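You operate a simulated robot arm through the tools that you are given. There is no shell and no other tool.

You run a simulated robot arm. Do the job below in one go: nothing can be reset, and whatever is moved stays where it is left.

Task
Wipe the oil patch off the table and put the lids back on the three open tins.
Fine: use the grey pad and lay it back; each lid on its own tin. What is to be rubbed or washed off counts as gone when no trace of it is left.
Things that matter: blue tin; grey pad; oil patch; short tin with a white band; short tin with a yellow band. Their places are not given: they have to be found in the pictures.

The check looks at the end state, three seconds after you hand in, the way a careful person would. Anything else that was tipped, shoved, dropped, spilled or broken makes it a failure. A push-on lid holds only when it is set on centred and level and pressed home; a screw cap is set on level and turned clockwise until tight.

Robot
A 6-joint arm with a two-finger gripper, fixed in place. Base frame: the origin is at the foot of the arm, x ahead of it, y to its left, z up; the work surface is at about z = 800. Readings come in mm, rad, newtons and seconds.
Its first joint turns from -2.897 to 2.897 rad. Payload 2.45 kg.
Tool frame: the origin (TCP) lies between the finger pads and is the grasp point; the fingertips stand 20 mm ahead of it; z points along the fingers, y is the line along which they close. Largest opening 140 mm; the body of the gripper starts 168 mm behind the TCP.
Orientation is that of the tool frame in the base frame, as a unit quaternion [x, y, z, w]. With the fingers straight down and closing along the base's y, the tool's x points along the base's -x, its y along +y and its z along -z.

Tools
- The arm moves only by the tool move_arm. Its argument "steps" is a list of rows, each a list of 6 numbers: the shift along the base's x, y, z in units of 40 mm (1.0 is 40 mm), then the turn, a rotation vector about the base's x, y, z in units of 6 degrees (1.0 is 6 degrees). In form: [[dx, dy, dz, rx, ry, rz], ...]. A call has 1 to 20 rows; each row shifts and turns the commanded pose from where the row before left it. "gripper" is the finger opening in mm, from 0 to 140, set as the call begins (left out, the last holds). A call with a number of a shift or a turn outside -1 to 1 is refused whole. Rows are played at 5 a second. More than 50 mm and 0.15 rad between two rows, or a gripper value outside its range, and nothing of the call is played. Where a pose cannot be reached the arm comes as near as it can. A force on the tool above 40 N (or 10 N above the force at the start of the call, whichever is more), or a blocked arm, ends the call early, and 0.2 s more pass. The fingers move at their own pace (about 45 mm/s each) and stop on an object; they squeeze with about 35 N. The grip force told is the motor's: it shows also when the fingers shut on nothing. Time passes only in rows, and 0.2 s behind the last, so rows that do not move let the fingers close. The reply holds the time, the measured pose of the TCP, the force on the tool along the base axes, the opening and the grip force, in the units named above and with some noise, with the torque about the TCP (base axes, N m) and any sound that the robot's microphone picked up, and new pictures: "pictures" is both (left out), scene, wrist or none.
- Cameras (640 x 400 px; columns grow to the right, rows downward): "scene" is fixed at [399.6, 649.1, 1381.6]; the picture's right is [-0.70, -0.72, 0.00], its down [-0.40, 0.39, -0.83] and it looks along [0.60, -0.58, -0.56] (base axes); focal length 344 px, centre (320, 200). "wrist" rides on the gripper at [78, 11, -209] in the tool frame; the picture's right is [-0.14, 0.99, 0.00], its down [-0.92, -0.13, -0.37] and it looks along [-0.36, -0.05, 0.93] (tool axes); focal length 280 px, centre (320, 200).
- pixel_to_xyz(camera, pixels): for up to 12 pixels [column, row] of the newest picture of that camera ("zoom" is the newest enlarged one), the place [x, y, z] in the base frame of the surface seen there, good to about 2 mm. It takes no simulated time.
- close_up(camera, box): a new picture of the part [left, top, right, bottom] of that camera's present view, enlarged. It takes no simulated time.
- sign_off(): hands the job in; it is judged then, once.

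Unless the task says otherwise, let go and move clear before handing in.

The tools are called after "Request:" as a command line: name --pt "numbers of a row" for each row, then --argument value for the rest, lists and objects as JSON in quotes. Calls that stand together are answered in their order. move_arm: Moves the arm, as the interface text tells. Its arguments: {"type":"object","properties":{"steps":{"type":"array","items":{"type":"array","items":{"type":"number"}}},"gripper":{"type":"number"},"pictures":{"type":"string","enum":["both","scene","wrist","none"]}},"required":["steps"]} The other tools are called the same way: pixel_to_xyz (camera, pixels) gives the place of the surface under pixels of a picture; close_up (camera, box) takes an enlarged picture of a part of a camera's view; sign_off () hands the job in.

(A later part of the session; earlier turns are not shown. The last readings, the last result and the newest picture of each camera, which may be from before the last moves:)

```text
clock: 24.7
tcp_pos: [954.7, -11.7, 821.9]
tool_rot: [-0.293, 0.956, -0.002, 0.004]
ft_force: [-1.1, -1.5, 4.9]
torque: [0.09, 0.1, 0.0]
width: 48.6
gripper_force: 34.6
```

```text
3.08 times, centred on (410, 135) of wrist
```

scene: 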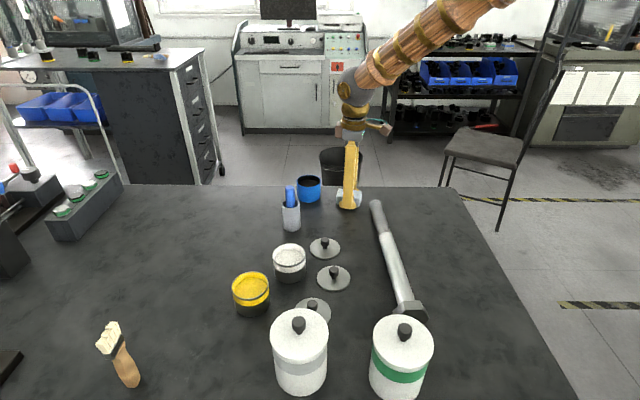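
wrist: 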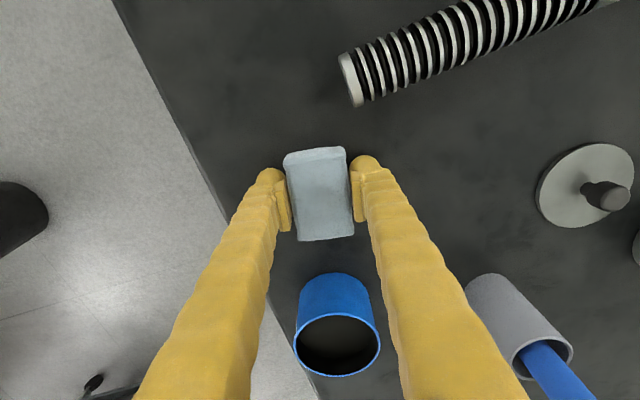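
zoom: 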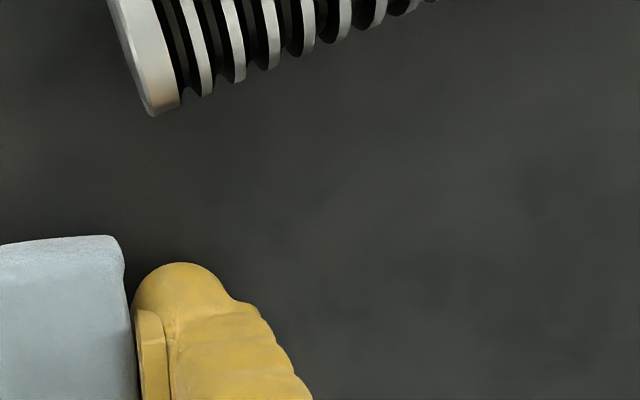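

The area looks clear in both close-ups. For safety I'll do one more full round over the patch, then drag the pad back to its original place.

Request:
move_arm --pt "-0.2516 0.373 0 0 0 0" --pt "-0.2516 0.373 0 0 0 0" --pt "-0.2516 0.373 0 0 0 0" --pt "-0.2516 0.373 0 0 0 0" --pt "-0.2516 0.373 0 0 0 0" --pt "-0.2516 0.373 0 0 0 0" --pt "-0.2516 0.373 0 0 0 0" --pt "-0.456 -0.307 0 0 0 0" --pt "0.256 -0.379 0 0 0 0" --pt "0.256 -0.379 0 0 0 0" --pt "0.256 -0.379 0 0 0 0" --pt "-0.256 0.379 0 0 0 0" --pt "-0.256 0.379 0 0 0 0" --pt "-0.256 0.379 0 0 0 0" --pt "0.394 0.266 0 0 0 0" --pt "0.394 0.266 0 0 0 0" --pt "0 0 0 0 0 0" --pictures "none"

Request:
move_arm --pt "0.2585 -0.383 0 0 0 0" --pt "0.2585 -0.383 0 0 0 0" --pt "0.2585 -0.383 0 0 0 0" --pt "0.2585 -0.383 0 0 0 0" --pt "0.2585 -0.383 0 0 0 0" --pt "0.2585 -0.383 0 0 0 0" --pt "0.2585 -0.383 0 0 0 0" --pt "0 0 0 0 0 0" --pictures "both"

Request:
close_up --camera "scene" --box '[310, 190, 390, 250]'

Request:
close_up --camera "wrist" --box '[340, 70, 520, 210]'

```text
clock: 28.3
tcp_pos: [897.7, 103.9, 821.8]
tool_rot: [-0.292, 0.956, -0.001, 0.003]
ft_force: [0.1, -0.6, 0.2]
torque: [-0.01, 0.02, 0.04]
width: 48.5
gripper_force: 34.8
```

```text
clock: 30.1
tcp_pos: [969.1, -3.6, 821.5]
tool_rot: [-0.292, 0.956, -0.002, 0.004]
ft_force: [-1.3, 1.1, 16.9]
torque: [0.08, 0.12, -0.01]
width: 48.3
gripper_force: 34.7
```

scene: 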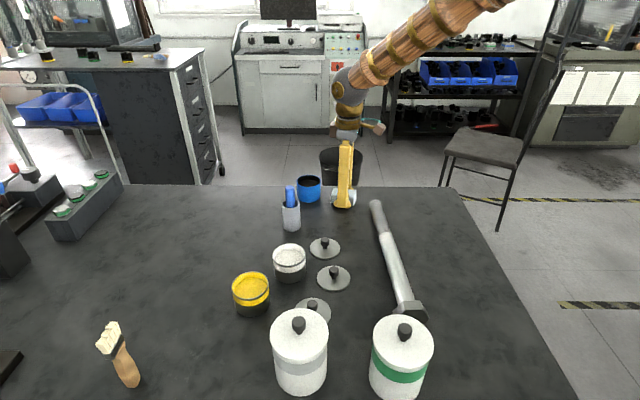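
wrist: 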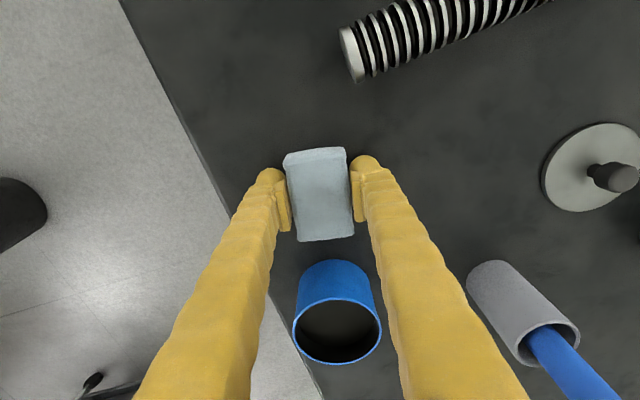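

```text
6.67 times, centred on (350, 220) of scene
```

zoom: 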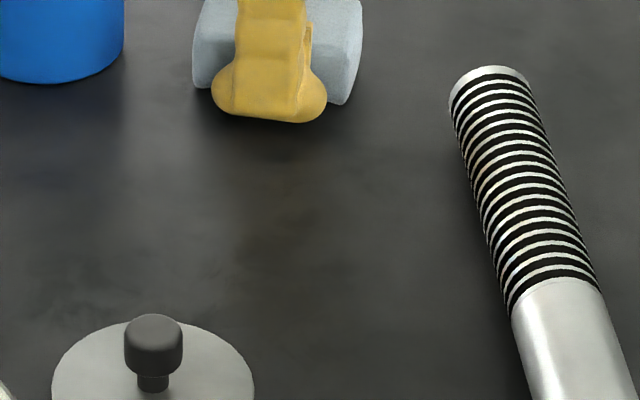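

```text
2.86 times, centred on (430, 140) of wrist
```

zoom: 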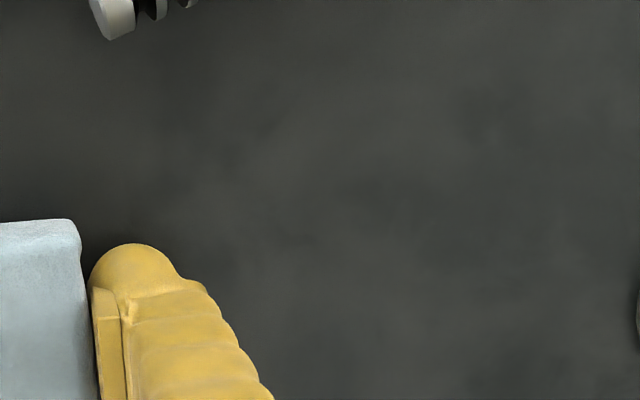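

The oil is gone in every view. Force reads 16.9 N upward, so I'll ease up 2 mm while dragging the pad the last bit back to its starting place at (976,-20).

Request:
move_arm --pt "0 0 0.04 0 0 0" --pt "0.1 -0.2 0 0 0 0" --pt "0.09 -0.2 0 0 0 0" --pt "0 0 0 0 0 0" --pictures "none"

Request:
move_arm --pt "0 0 0 0 0 0" --pt "0 0 0 0 0 0" --pt "0 0 0 0 0 0" --pt "0 0 0 0 0 0" --gripper 85 --pictures "both"

```text
clock: 31.1
tcp_pos: [975.7, -19.5, 823.7]
tool_rot: [-0.293, 0.956, -0.002, 0.003]
ft_force: [0.2, 0.1, -0.2]
torque: [-0.01, -0.03, -0.02]
width: 48.7
gripper_force: 35.5
```

```text
clock: 32.1
tcp_pos: [976.4, -20.4, 822.7]
tool_rot: [-0.292, 0.956, -0.002, 0.003]
ft_force: [-1.0, -0.1, 0.2]
torque: [-0.01, 0.0, -0.03]
width: 84.9
gripper_force: 0.0
```

scene: 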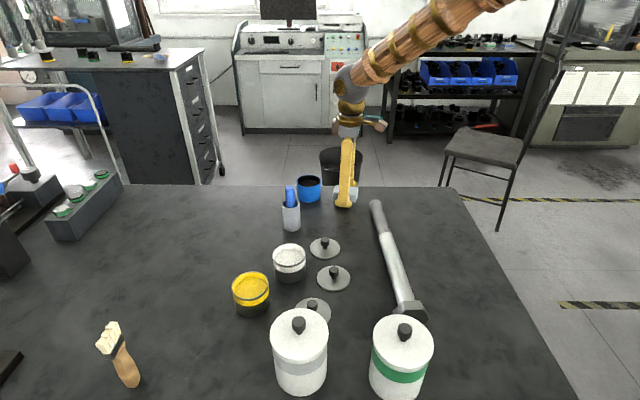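
wrist: 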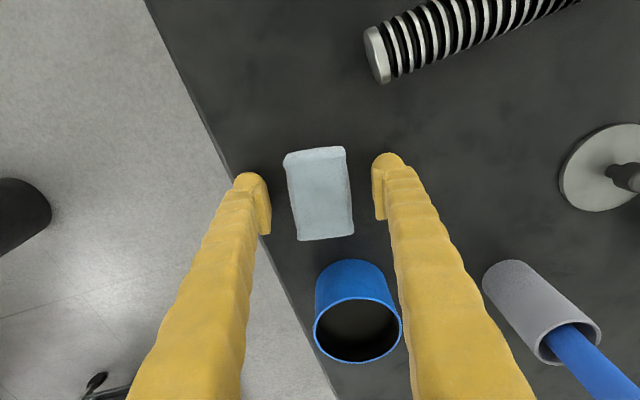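

The pad is back at its start place, released. I'll rise straight up, turn the gripper back square, and go look at lid C and the yellow tin.

Request:
move_arm --pt "0 0 0.5 0 0 0" --pt "0 0 1.0 0 0 0" --pt "0 0 1.0 0 0 0" --pt "0 0 1.0 0 0 0" --pt "0 0 0.9 0 0 0" --pt "-0.69 0.975 0 0 0 -0.567" --pt "-0.69 0.975 0 0 0 -0.567" --pt "-0.69 0.975 0 0 0 -0.567" --pt "-0.69 0.975 0 0 0 -0.567" --pt "-0.69 0.975 0 0 0 -0.567" --pt "-0.69 0.975 0 0 0 -0.567" --pt "-0.69 0.975 0 0 0 -0.567" --pt "-0.69 0.975 0 0 0 -0.567" --pt "-0.69 0.975 0 0 0 -0.567" --pt "-0.69 0.975 0 0 0 -0.567" --pt "0 0 0 0 0 0" --gripper 140 --pictures "both"

Request:
close_up --camera "wrist" --box '[230, 100, 430, 280]'

Request:
close_up --camera "scene" --box '[290, 165, 390, 245]'

```text
clock: 35.5
tcp_pos: [701.9, 371.1, 996.3]
tool_rot: [0.0, 1.0, -0.002, 0.003]
ft_force: [-0.2, 0.5, 1.0]
torque: [0.0, -0.03, 0.0]
width: 140.0
gripper_force: 0.0
```

scene: 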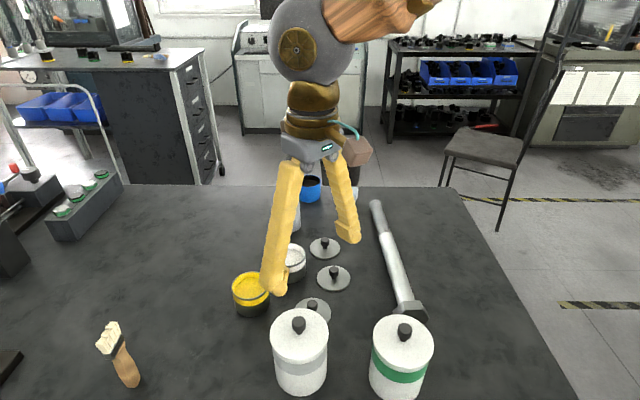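
wrist: 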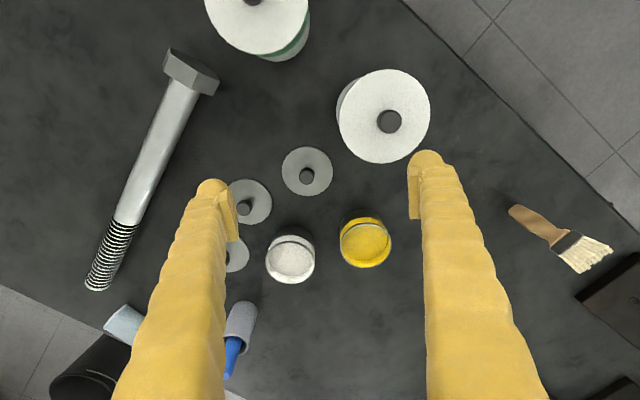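

```text
2.22 times, centred on (330, 190) of wrist
```

zoom: 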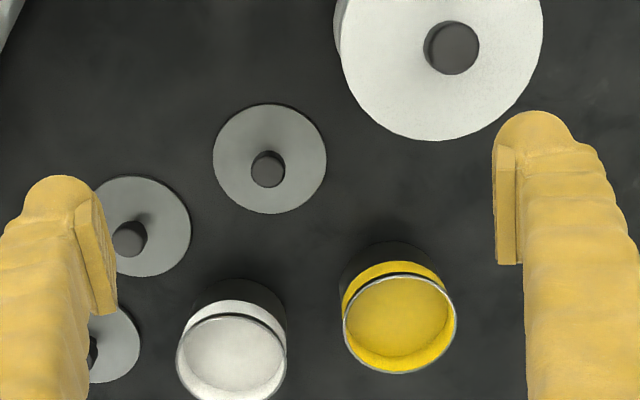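

```text
5.00 times, centred on (340, 205) of scene
```

zoom: 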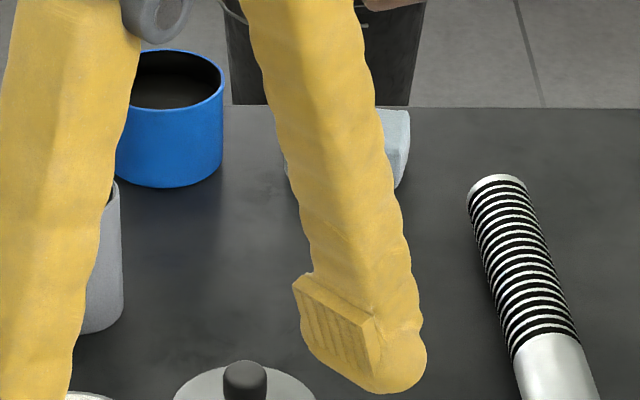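

Lid C also measures about 75 mm and both short tins about 73.5 mm, so any lid fits any tin. I'll match C→yellow, A→white, B→blue; now I need exact centres, starting with close-ups of the tins.

Request:
close_up --camera "wrist" --box '[336, 215, 396, 273]'

Request:
close_up --camera "wrist" --box '[277, 140, 337, 203]'

Request:
pixel_to_xyz --camera "wrist" --pixels '[[285.3, 171.8], [329.3, 171.8], [307.3, 149.8], [307.3, 193.8], [291.8, 156.3], [322.8, 156.3], [291.8, 187.3], [322.8, 187.3]]'

```text
6.90 times, centred on (366, 244) of wrist
```

zoom: 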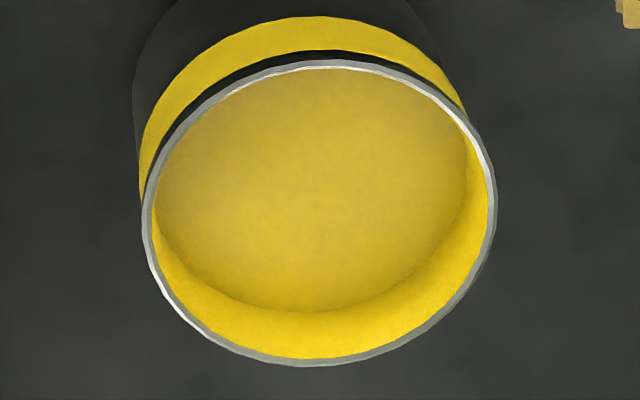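

```text
6.35 times, centred on (307, 172) of wrist
```

zoom: 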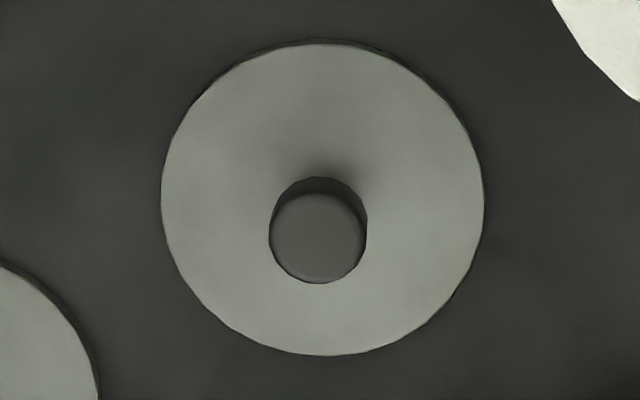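

```text
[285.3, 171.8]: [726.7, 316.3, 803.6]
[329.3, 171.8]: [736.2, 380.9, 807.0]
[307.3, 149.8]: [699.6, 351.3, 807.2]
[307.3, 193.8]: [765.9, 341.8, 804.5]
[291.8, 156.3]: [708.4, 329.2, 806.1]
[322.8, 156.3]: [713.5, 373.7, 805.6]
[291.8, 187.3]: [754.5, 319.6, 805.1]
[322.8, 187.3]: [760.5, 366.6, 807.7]
```

Lid C's centre comes out at (734,348) and the yellow tin's mouth at (840.5,418). I'll line up over lid C's knob with a 60 mm opening and go down to z ≈ 850 to check.

Request:
move_arm --pt "0.41 -0.287 -0.3 0.038 0.057 0" --pt "0.41 -0.287 -0.5 0 0 0" --pt "0 0 -0.9 0 0 0" --pt "0 0 -0.9 0 0 0" --pt "0 0 -0.7 0 0 0" --pt "0 0 -0.4 0 0 0" --pt "0 0 0 0 0 0" --gripper 60 --pictures "both"

Request:
close_up --camera "scene" --box '[270, 260, 370, 340]'

```text
clock: 37.1
tcp_pos: [737.8, 348.4, 851.0]
tool_rot: [0.0, 1.0, 0.0, 0.001]
ft_force: [0.3, -0.1, -0.4]
torque: [-0.02, -0.01, 0.03]
width: 60.3
gripper_force: 0.1
```

scene: 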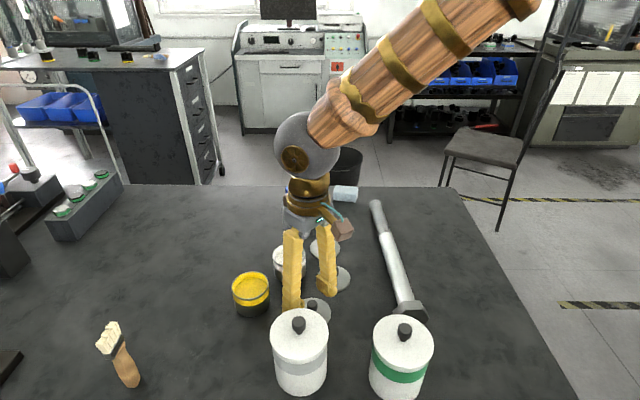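
wrist: 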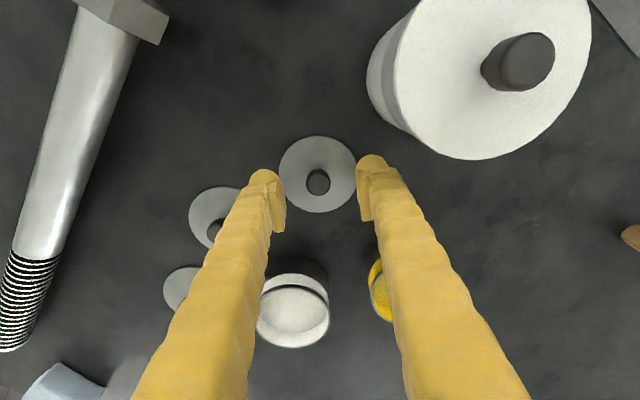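

```text
5.00 times, centred on (320, 300) of scene
```

zoom: 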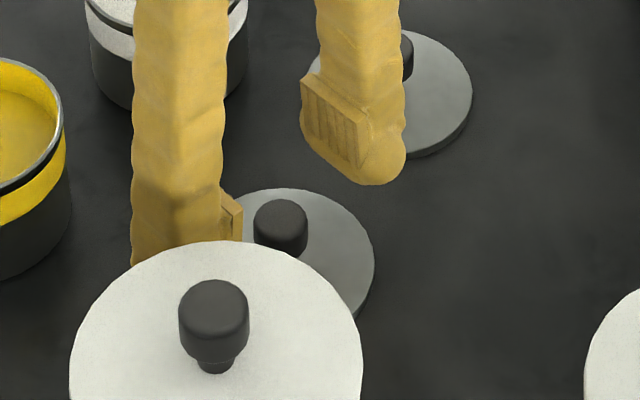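

The knob (318,182) is centred between the fingertips. I'll go down 21 mm and close on the knob.

Request:
move_arm --pt "0 0 -0.3 0 0 0" --pt "0 0 -0.22 0 0 0" --pt "0 0 0 0 0 0" --pictures "none"

Request:
move_arm --pt "0 0 0 0 0 0" --pt "0 0 0 0 0 0" --pt "0 0 0 0 0 0" --pt "0 0 0 0 0 0" --pt "0 0 0 0 0 0" --gripper 5 --pictures "both"

```text
clock: 37.9
tcp_pos: [736.9, 347.0, 829.8]
tool_rot: [0.0, 1.0, 0.0, 0.001]
ft_force: [0.2, 0.6, -0.3]
torque: [0.01, 0.02, -0.02]
width: 60.0
gripper_force: 0.1
```

```text
clock: 39.1
tcp_pos: [738.4, 348.2, 829.3]
tool_rot: [0.0, 1.0, -0.001, 0.0]
ft_force: [-0.2, 0.1, -0.3]
torque: [-0.02, -0.01, 0.01]
width: 16.3
gripper_force: 35.1
```

scene: 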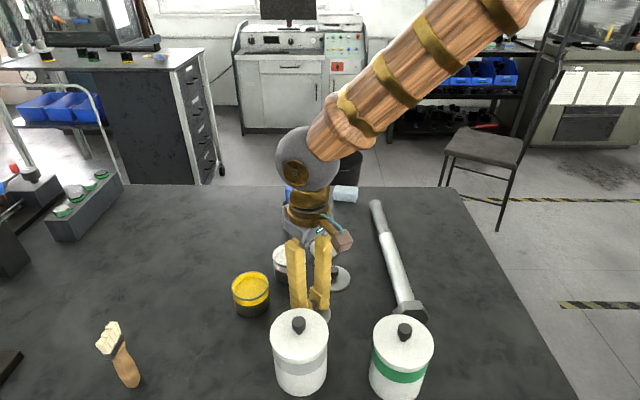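
wrist: 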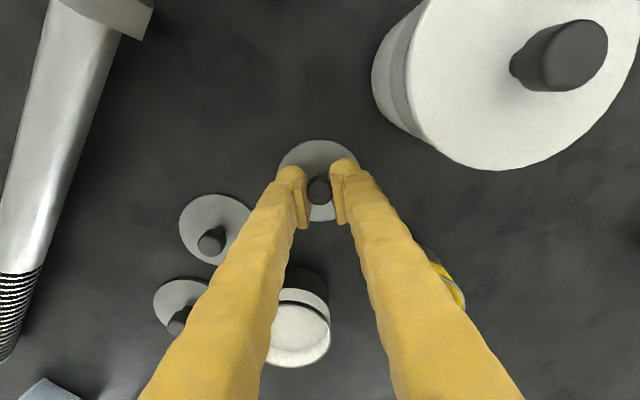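

The fingers stopped on the knob at 16.3 mm with 35 N. I'll lift gently and see if the lid comes along.

Request:
move_arm --pt "0 0 0.15 0 0 0" --pt "0 0 0.25 0 0 0" --pt "0 0 0.4 0 0 0" --pt "0 0 0.4 0 0 0" --pt "0 0 0 0 0 0" --pictures "both"

Request:
close_up --camera "scene" --box '[260, 230, 380, 330]'

```text
clock: 40.3
tcp_pos: [734.2, 347.1, 877.0]
tool_rot: [0.0, 1.0, 0.0, -0.002]
ft_force: [-0.5, -0.2, -0.3]
torque: [-0.01, 0.0, 0.03]
width: 16.1
gripper_force: 35.4
```

scene: 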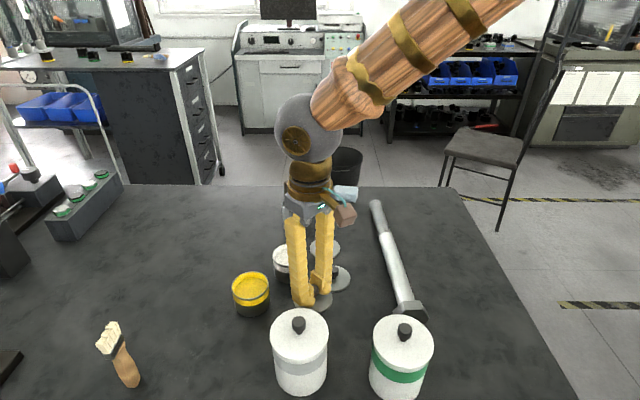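
wrist: 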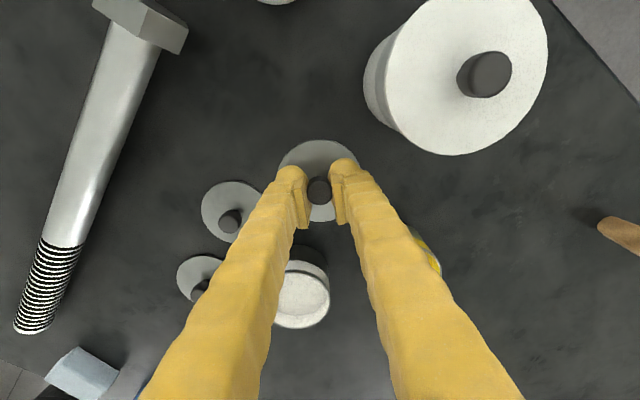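

```text
4.00 times, centred on (320, 280) of scene
```

zoom: 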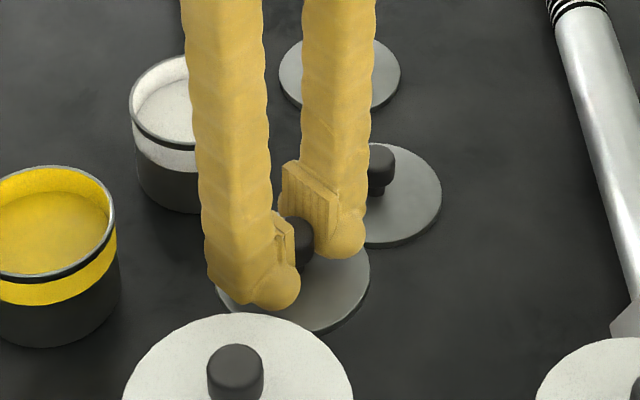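

Lid C hangs level in the grip. I'll raise it further and carry it over the yellow tin at (841,418).

Request:
move_arm --pt "0 0 0.5 0 0 0" --pt "0 0 0.6 0 0 0" --pt "0.669 0.444 0 0 0 0" --pt "0.669 0.444 0 0 0 0" --pt "0.669 0.444 0 0 0 0" --pt "0.669 0.443 0 0 0 0" --pt "0 0 0 0 0 0" --pt "0 0 0 0 0 0" --pictures "both"

Request:
close_up --camera "scene" --box '[200, 220, 320, 320]'

Request:
close_up --camera "wrist" --box '[240, 110, 400, 240]'

```text
clock: 42.1
tcp_pos: [841.1, 415.8, 921.9]
tool_rot: [0.0, 1.0, 0.0, 0.0]
ft_force: [-0.2, 0.0, -0.2]
torque: [0.03, 0.01, 0.01]
width: 16.1
gripper_force: 34.9
```

scene: 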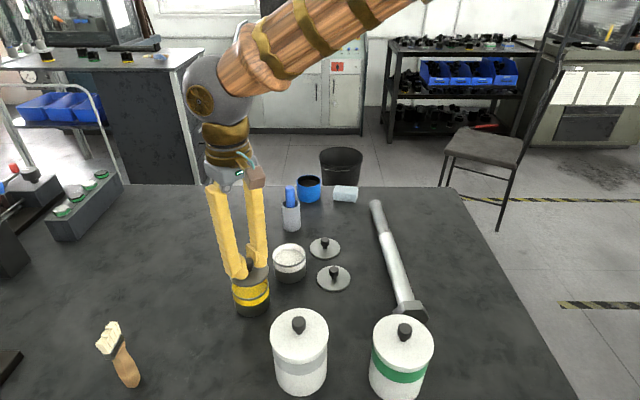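
wrist: 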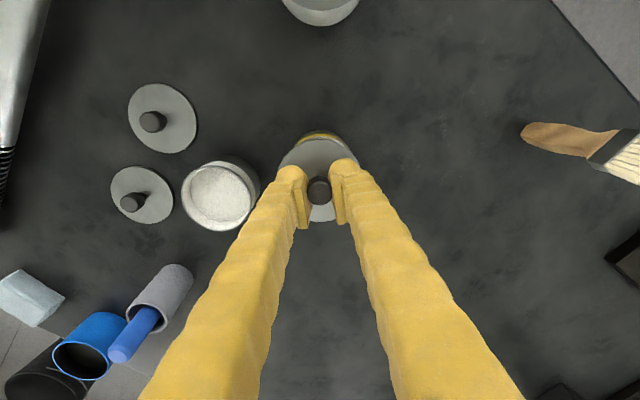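

```text
4.00 times, centred on (260, 270) of scene
```

zoom: 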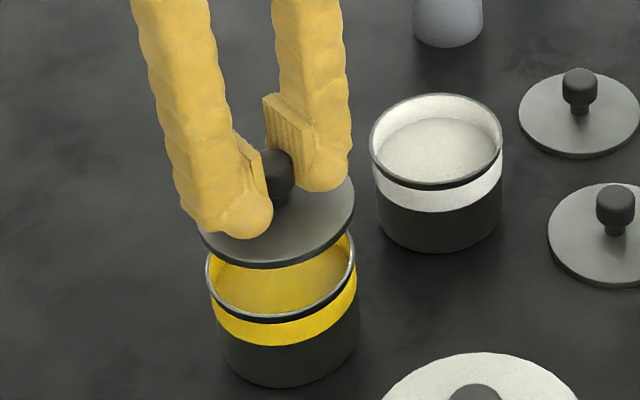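

```text
3.08 times, centred on (320, 175) of wrist
```

zoom: 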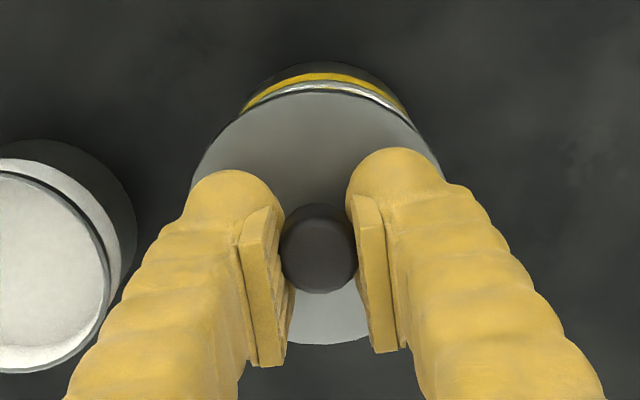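

The lid hangs above the tin mouth, zoom left edges (200,232) vs (206,262). I'll measure lid-edge and rim points to check the alignment.

Request:
close_up --camera "scene" --box '[230, 255, 275, 310]'

Request:
pixel_to_xyz --camera "wrist" --pixels '[[310, 142], [325, 141], [340, 150], [286, 160], [282, 170], [318, 218], [326, 217], [310, 216], [354, 160], [319, 188]]'

```text
7.27 times, centred on (252, 282) of scene
```

zoom: 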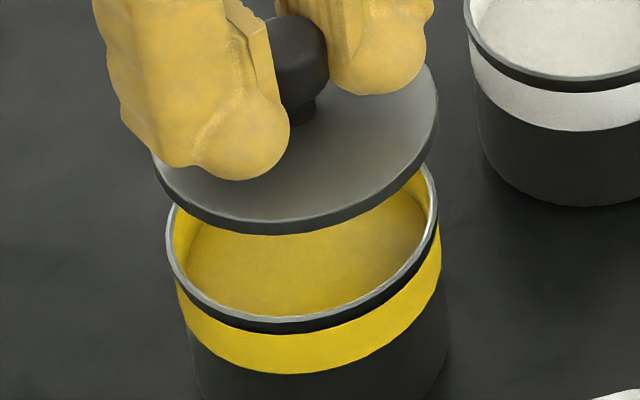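

```text
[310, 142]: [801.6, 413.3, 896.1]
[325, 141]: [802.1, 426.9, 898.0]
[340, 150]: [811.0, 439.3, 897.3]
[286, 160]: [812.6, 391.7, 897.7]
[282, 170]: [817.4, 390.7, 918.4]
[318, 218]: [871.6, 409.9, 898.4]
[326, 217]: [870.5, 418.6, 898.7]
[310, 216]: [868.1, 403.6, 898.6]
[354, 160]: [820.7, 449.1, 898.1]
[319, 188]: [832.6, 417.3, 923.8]
```

The lid sits about 2 mm too far toward image right relative to the rim. I'll shift by (+1.6,+1.6) mm and lower to about 5 mm above the rim, then recheck.

Request:
move_arm --pt "0.04 0.041 -0.25 0 0 0" --pt "0 0 -0.3 0 0 0" --pt "0 0 -0.2 0 0 0" --pt "0 0 0 0 0 0" --pictures "scene"

Request:
close_up --camera "scene" --box '[230, 255, 275, 310]'

```text
clock: 43.1
tcp_pos: [841.5, 420.0, 890.1]
tool_rot: [0.0, 1.0, 0.0, 0.0]
ft_force: [0.5, -0.1, -1.5]
torque: [0.01, 0.0, 0.0]
width: 16.2
gripper_force: 34.9
```

scene: 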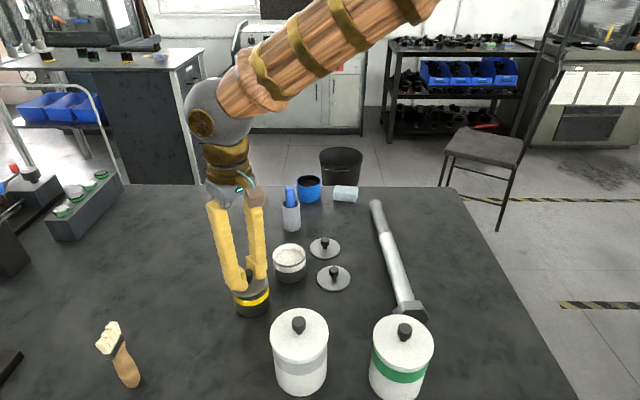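

```text
7.27 times, centred on (252, 282) of scene
```

zoom: 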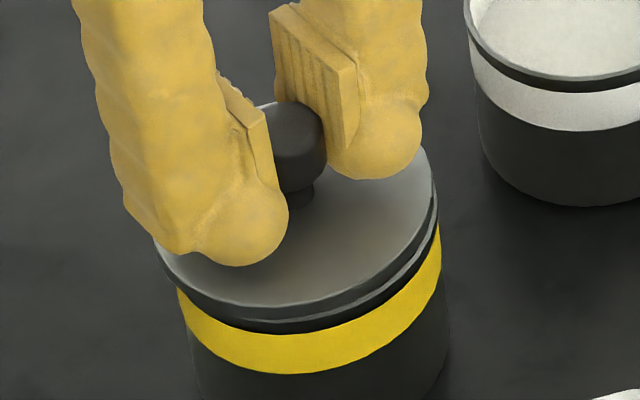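

The lid is now just above the rim. I'll zoom tighter to compare left and right overhang.

Request:
close_up --camera "scene" --box '[232, 268, 272, 302]'

Request:
close_up --camera "wrist" --box '[270, 125, 370, 235]'

```text
11.76 times, centred on (252, 285) of scene
```

zoom: 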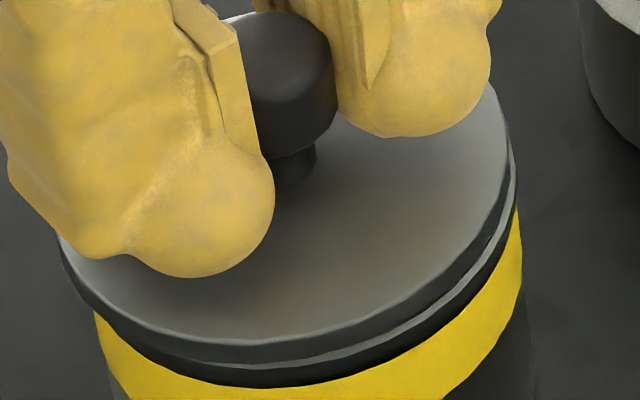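

```text
3.64 times, centred on (320, 180) of wrist
```

zoom: 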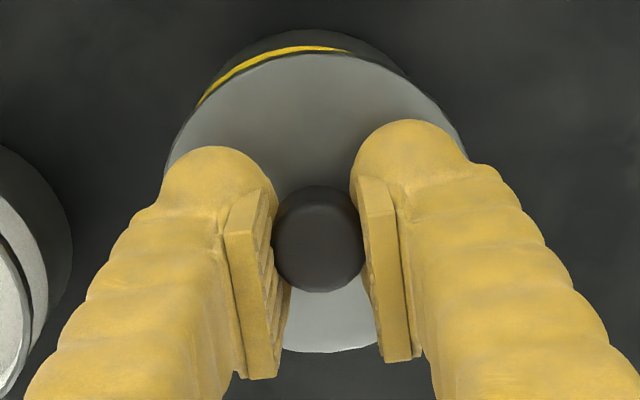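

Left–right overhang matches. I'll check the lid's actual height and edge against the rim with point readings.

Request:
pixel_to_xyz --camera "scene" --pixels '[[262, 283], [258, 290], [250, 295], [264, 275], [252, 296.5], [245, 296], [266, 285], [262, 291.5], [258, 295.5], [252, 299.3], [245, 298.3]]'

Request:
pixel_to_xyz --camera "wrist" --pixels '[[300, 150], [320, 150], [335, 150], [320, 217], [328, 216], [312, 217], [320, 143]]'

```text
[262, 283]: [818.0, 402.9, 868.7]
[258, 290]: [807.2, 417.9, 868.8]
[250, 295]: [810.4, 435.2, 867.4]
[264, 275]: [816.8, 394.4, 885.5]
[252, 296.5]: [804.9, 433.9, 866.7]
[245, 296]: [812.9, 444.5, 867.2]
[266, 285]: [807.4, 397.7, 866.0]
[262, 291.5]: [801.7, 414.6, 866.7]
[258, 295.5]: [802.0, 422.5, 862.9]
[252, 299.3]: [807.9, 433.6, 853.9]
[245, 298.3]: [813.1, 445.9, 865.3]
```

```text
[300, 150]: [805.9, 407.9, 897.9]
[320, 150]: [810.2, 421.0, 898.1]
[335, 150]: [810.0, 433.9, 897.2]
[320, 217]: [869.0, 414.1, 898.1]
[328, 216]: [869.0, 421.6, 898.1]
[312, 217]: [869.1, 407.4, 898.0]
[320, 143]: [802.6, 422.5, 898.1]
```

Lid top is at z 868, so its underside is about 5 mm above the rim. I'll fit the tin's centre from points on its yellow band and dark body.

Request:
close_up --camera "scene" --box '[228, 275, 274, 320]'

Request:
pixel_to_xyz --camera "scene" --pixels '[[236, 300], [240, 302.5], [244, 303.5], [248, 304], [252, 303.8], [256, 302.8], [260, 300], [264, 296.5], [266.5, 292.5], [235, 298], [254, 303.5], [262, 298.5]]'

Request:
pixel_to_xyz --camera "scene" --pixels '[[238, 308], [242, 312], [246, 313], [250, 313.5], [254, 313], [258, 311], [262, 308], [266, 304], [248, 311], [252, 310], [256, 309], [244, 309]]'

```text
8.89 times, centred on (251, 298) of scene
```

zoom: 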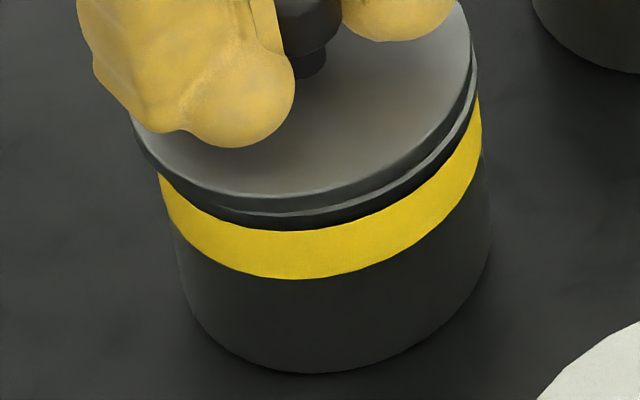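

```text
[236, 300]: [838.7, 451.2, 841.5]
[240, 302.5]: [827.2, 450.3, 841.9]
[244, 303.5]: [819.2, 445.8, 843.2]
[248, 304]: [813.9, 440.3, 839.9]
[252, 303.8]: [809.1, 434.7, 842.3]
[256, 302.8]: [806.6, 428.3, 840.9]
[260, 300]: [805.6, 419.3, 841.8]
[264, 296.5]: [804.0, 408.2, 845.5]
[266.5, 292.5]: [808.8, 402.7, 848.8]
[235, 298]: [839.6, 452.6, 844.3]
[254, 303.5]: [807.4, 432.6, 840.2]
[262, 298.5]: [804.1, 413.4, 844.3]
```

```text
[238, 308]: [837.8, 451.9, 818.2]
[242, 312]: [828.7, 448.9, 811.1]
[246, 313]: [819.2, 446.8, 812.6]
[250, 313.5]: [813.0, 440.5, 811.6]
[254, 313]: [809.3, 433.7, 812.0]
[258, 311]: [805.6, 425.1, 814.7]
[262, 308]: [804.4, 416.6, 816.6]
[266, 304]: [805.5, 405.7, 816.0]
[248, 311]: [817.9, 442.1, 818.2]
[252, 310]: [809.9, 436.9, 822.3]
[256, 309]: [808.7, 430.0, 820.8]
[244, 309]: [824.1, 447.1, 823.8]
```

The band and body points fit a tin centre near (840,416), while the lid's edge fits near (839,418), so the lid sits roughly 2 mm toward the camera. I'll zoom tightly on the front edge to confirm.

Request:
close_up --camera "scene" --box '[236, 288, 260, 306]'

Request:
close_up --camera "scene" --box '[256, 270, 272, 300]'

```text
16.00 times, centred on (248, 297) of scene
```

zoom: 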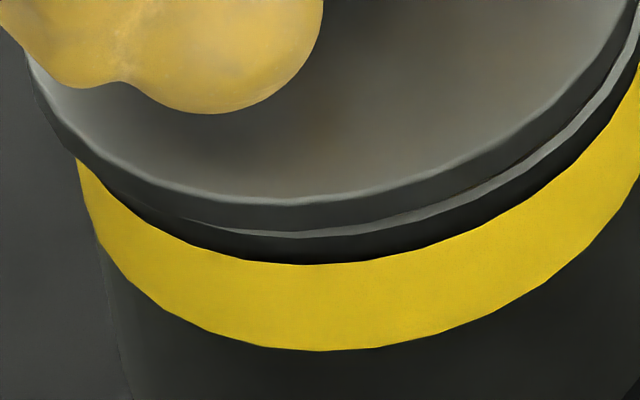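

```text
13.33 times, centred on (264, 285) of scene
```

zoom: 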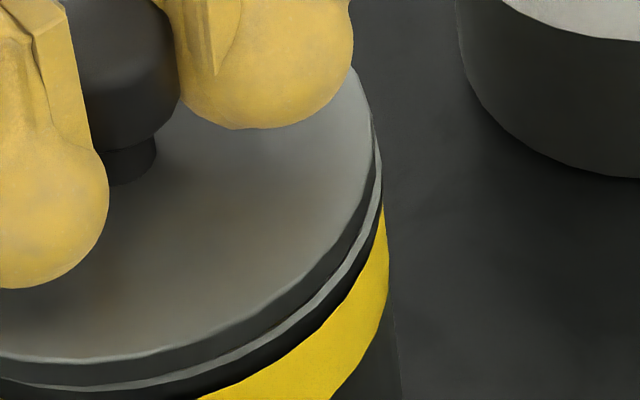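

The rim shows on the right front but is hidden at left, matching a lid offset of about (-1,+2) mm. I'll shift (+1,-2.1) mm, then lower onto the rim gently.

Request:
move_arm --pt "0.025 -0.052 0 0 0 0" --pt "0 0 0 0 0 0" --pictures "both"

Request:
close_up --camera "scene" --box '[236, 288, 260, 306]'

Request:
close_up --camera "wrist" --box '[270, 125, 370, 235]'

```text
clock: 43.7
tcp_pos: [842.8, 418.1, 891.3]
tool_rot: [0.0, 1.0, 0.0, 0.001]
ft_force: [0.0, 0.1, -1.4]
torque: [0.03, -0.01, 0.02]
width: 16.3
gripper_force: 34.9
```

scene: 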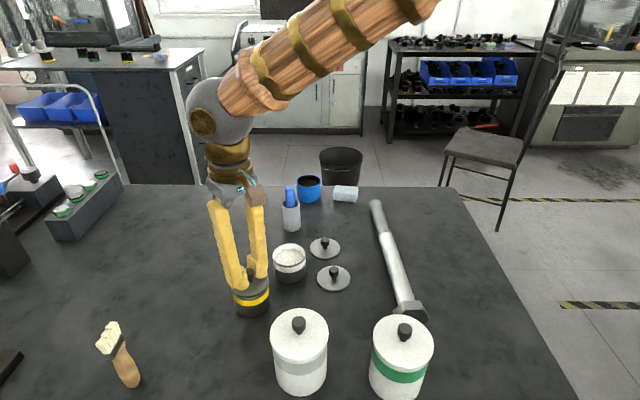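
wrist: 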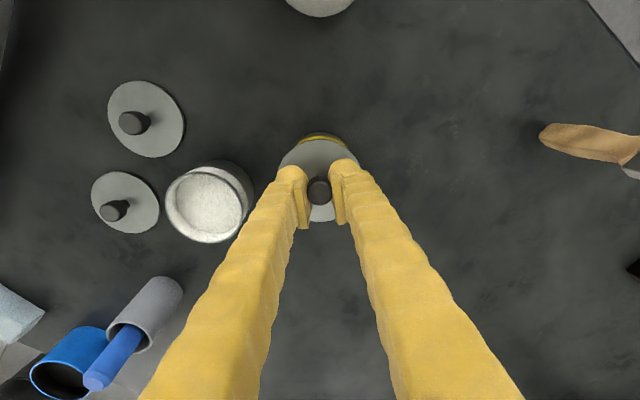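

```text
16.00 times, centred on (248, 297) of scene
```

zoom: 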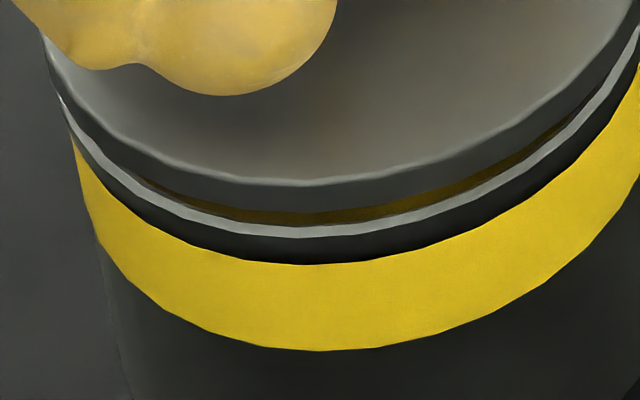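

```text
3.64 times, centred on (320, 180) of wrist
```

zoom: 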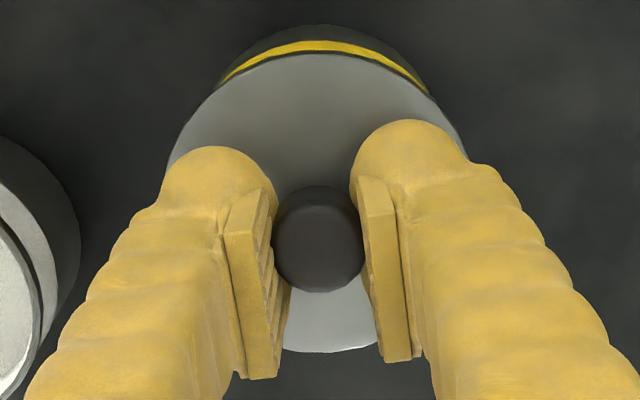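

Now the gap is even all round the front, lid low point (300,213) over rim (310,237), and the wrist view is symmetric. I'll lower in small steps and watch the force.

Request:
move_arm --pt "0 0 -0.06 0 0 0" --pt "0 0 -0.05 0 0 0" --pt "0 0 -0.03 0 0 0" --pt "0 0 0 0 0 0" --pictures "scene"

Request:
close_up --camera "scene" --box '[228, 268, 274, 308]'

```text
clock: 44.7
tcp_pos: [844.4, 419.1, 886.9]
tool_rot: [0.0, 1.0, 0.0, 0.0]
ft_force: [1.0, 0.8, 0.6]
torque: [-0.03, 0.0, -0.01]
width: 16.1
gripper_force: 34.8
```

scene: 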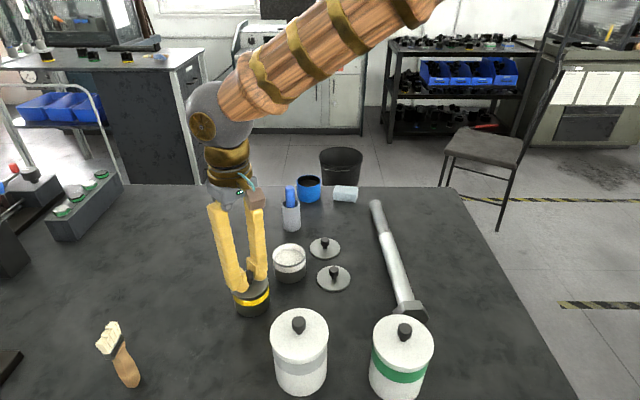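

```text
10.00 times, centred on (251, 288) of scene
```

zoom: 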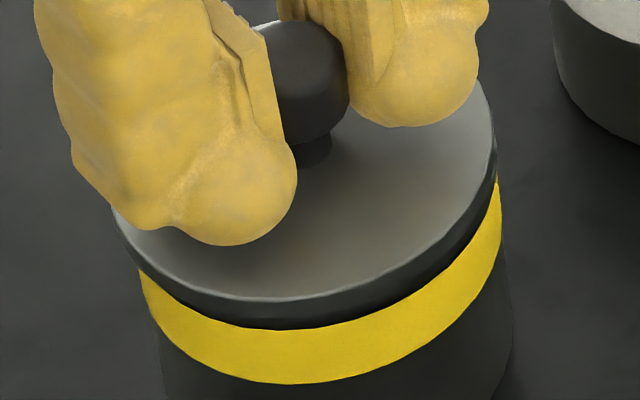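

The lid has reached the rim (force still small, 0.6 N). I'll keep pressing down in 1 mm steps.

Request:
move_arm --pt "0 0 -0.025 0 0 0" --pt "0 0 -0.025 0 0 0" --pt "0 0 -0.025 0 0 0" --pt "0 0 0 0 0 0" --pictures "scene"

Request:
close_up --camera "scene" --box '[228, 268, 274, 308]'

```text
clock: 45.7
tcp_pos: [844.8, 418.1, 884.5]
tool_rot: [0.0, 1.0, 0.0, 0.001]
ft_force: [-4.8, -5.0, 31.8]
torque: [-0.04, 0.2, -0.11]
width: 16.1
gripper_force: 34.5
```

scene: 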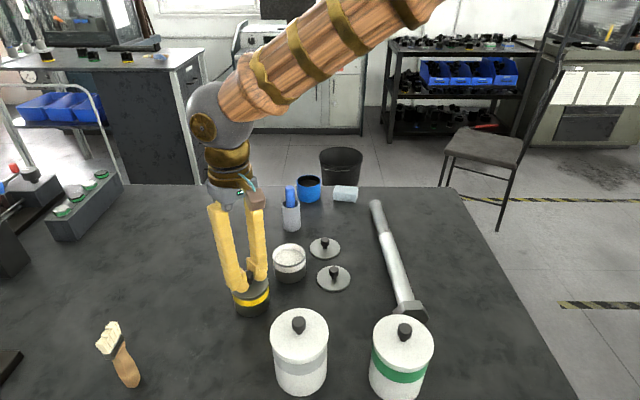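

```text
10.00 times, centred on (251, 288) of scene
```

zoom: 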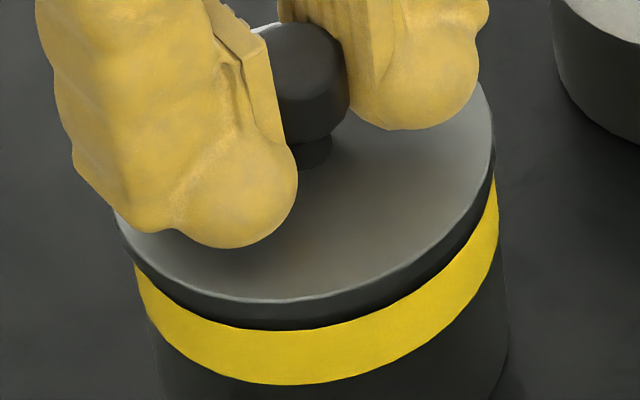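

The force is up to 32 N and the lid has settled onto the rim, but there has been no click yet. I'll press a little further.

Request:
move_arm --pt "0 0 -0.015 0 0 0" --pt "0 0 -0.015 0 0 0" --pt "0 0 0 0 0 0" --pictures "scene"

Request:
close_up --camera "scene" --box '[228, 268, 274, 308]'

```text
clock: 46.2
tcp_pos: [843.7, 417.2, 883.8]
tool_rot: [0.0, 1.0, 0.0, 0.001]
ft_force: [-1.9, -0.2, 6.5]
torque: [-0.02, 0.02, -0.08]
width: 16.2
gripper_force: 34.7
stopped in row 2: the force on the tool passed its limit at 42 N (the readings are from after the stop); the commanded pose is now the measured one
```

scene: 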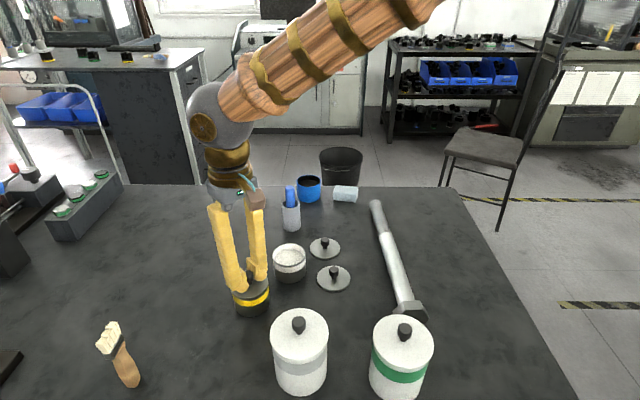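

```text
10.00 times, centred on (251, 288) of scene
```

zoom: 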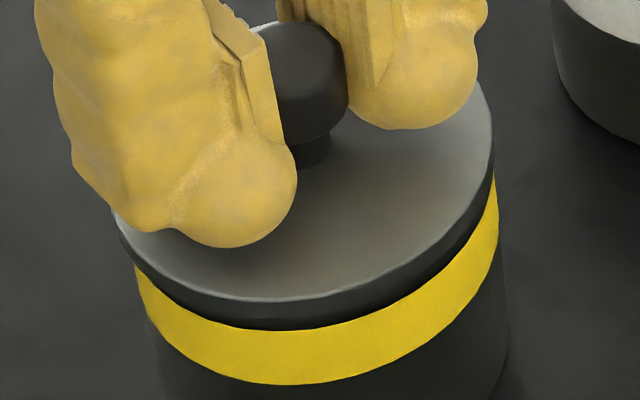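

The press stopped at 42 N without a click being reported. I'll check the lid's height now.

Request:
pixel_to_xyz --camera "zoom" --pixels '[[300, 220], [350, 260], [400, 180], [450, 150], [250, 280], [380, 240], [300, 290], [430, 220], [200, 270], [480, 130]]'

Request:
pixel_to_xyz --camera "zoom" --pixels '[[250, 295], [300, 306], [380, 285], [440, 250], [480, 200], [300, 320], [250, 312], [380, 305], [440, 268], [300, 345]]'

```text
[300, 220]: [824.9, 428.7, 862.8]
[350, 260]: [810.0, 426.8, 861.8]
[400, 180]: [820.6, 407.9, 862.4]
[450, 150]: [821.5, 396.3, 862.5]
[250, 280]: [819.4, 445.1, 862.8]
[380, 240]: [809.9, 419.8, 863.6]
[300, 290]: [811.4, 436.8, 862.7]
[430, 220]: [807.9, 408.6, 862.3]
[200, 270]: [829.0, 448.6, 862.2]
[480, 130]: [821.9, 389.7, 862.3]
```

```text
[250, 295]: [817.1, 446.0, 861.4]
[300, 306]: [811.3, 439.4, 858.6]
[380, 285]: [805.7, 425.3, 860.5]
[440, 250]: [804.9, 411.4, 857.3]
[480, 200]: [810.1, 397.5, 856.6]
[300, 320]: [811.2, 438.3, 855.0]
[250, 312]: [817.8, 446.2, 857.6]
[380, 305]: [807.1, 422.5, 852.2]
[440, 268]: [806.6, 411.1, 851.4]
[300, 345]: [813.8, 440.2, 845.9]
```

The lid is level with its top at z 862.5, sitting on the rim. I'll let go, rise, close the fingers, and press on top of the knob to drive it home.

Request:
move_arm --pt "0 0 0.03 0 0 0" --pt "0 0 0 0 0 0" --pt "0 0 0 0 0 0" --gripper 50 --pictures "none"

Request:
move_arm --pt "0 0 0.4 0 0 0" --pt "0 0 0.6 0 0 0" --pt "0 0 0.4 0 0 0" --pt "0 0 0 0 0 0" --pictures "both"

Request:
close_up --camera "scene" --box '[228, 258, 274, 308]'

Request:
close_up --camera "wrist" --box '[260, 120, 380, 240]'

```text
clock: 47.0
tcp_pos: [843.8, 418.9, 885.0]
tool_rot: [0.001, 1.0, 0.0, 0.0]
ft_force: [0.6, -0.7, 0.0]
torque: [0.0, 0.0, -0.03]
width: 50.0
gripper_force: 0.0
heard: snap
```

```text
clock: 48.0
tcp_pos: [843.9, 418.0, 940.7]
tool_rot: [0.001, 1.0, 0.0, 0.0]
ft_force: [-1.0, -1.1, 0.1]
torque: [-0.01, -0.02, 0.02]
width: 49.8
gripper_force: 0.2
```

scene: 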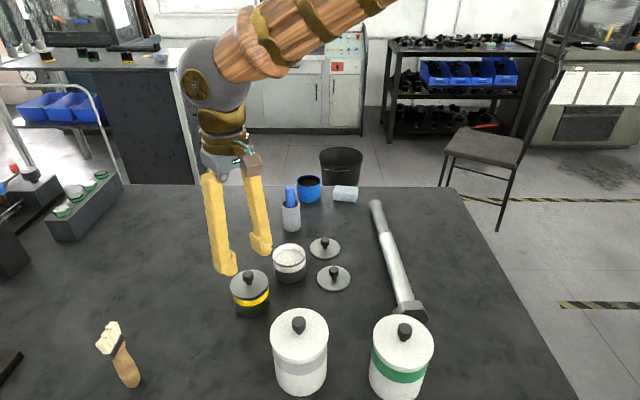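
wrist: 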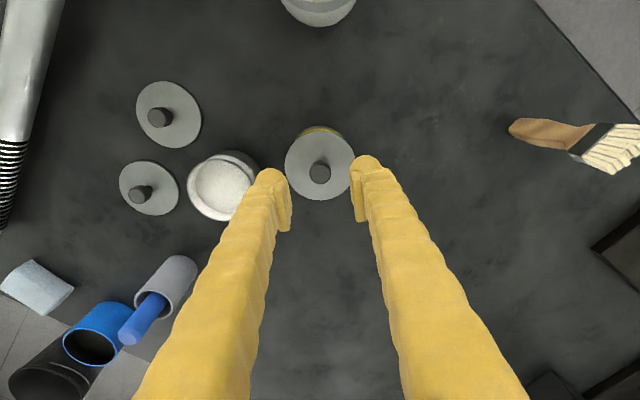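

```text
8.00 times, centred on (251, 283) of scene
```

zoom: 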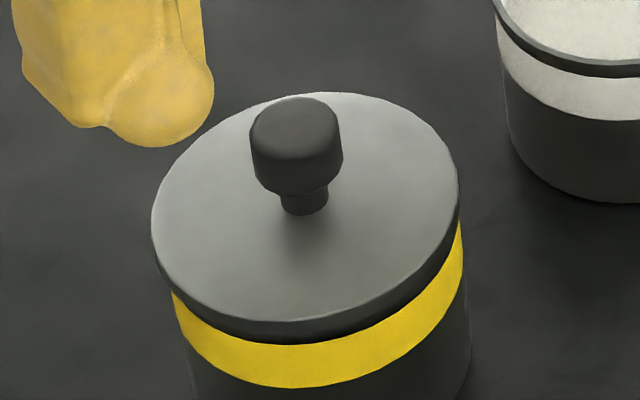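

```text
3.33 times, centred on (320, 180) of wrist
```

zoom: 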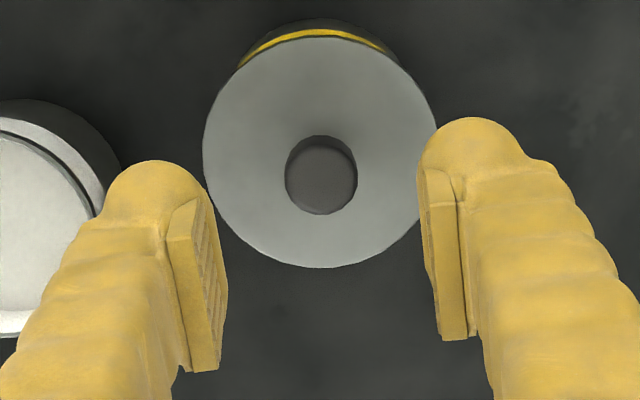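

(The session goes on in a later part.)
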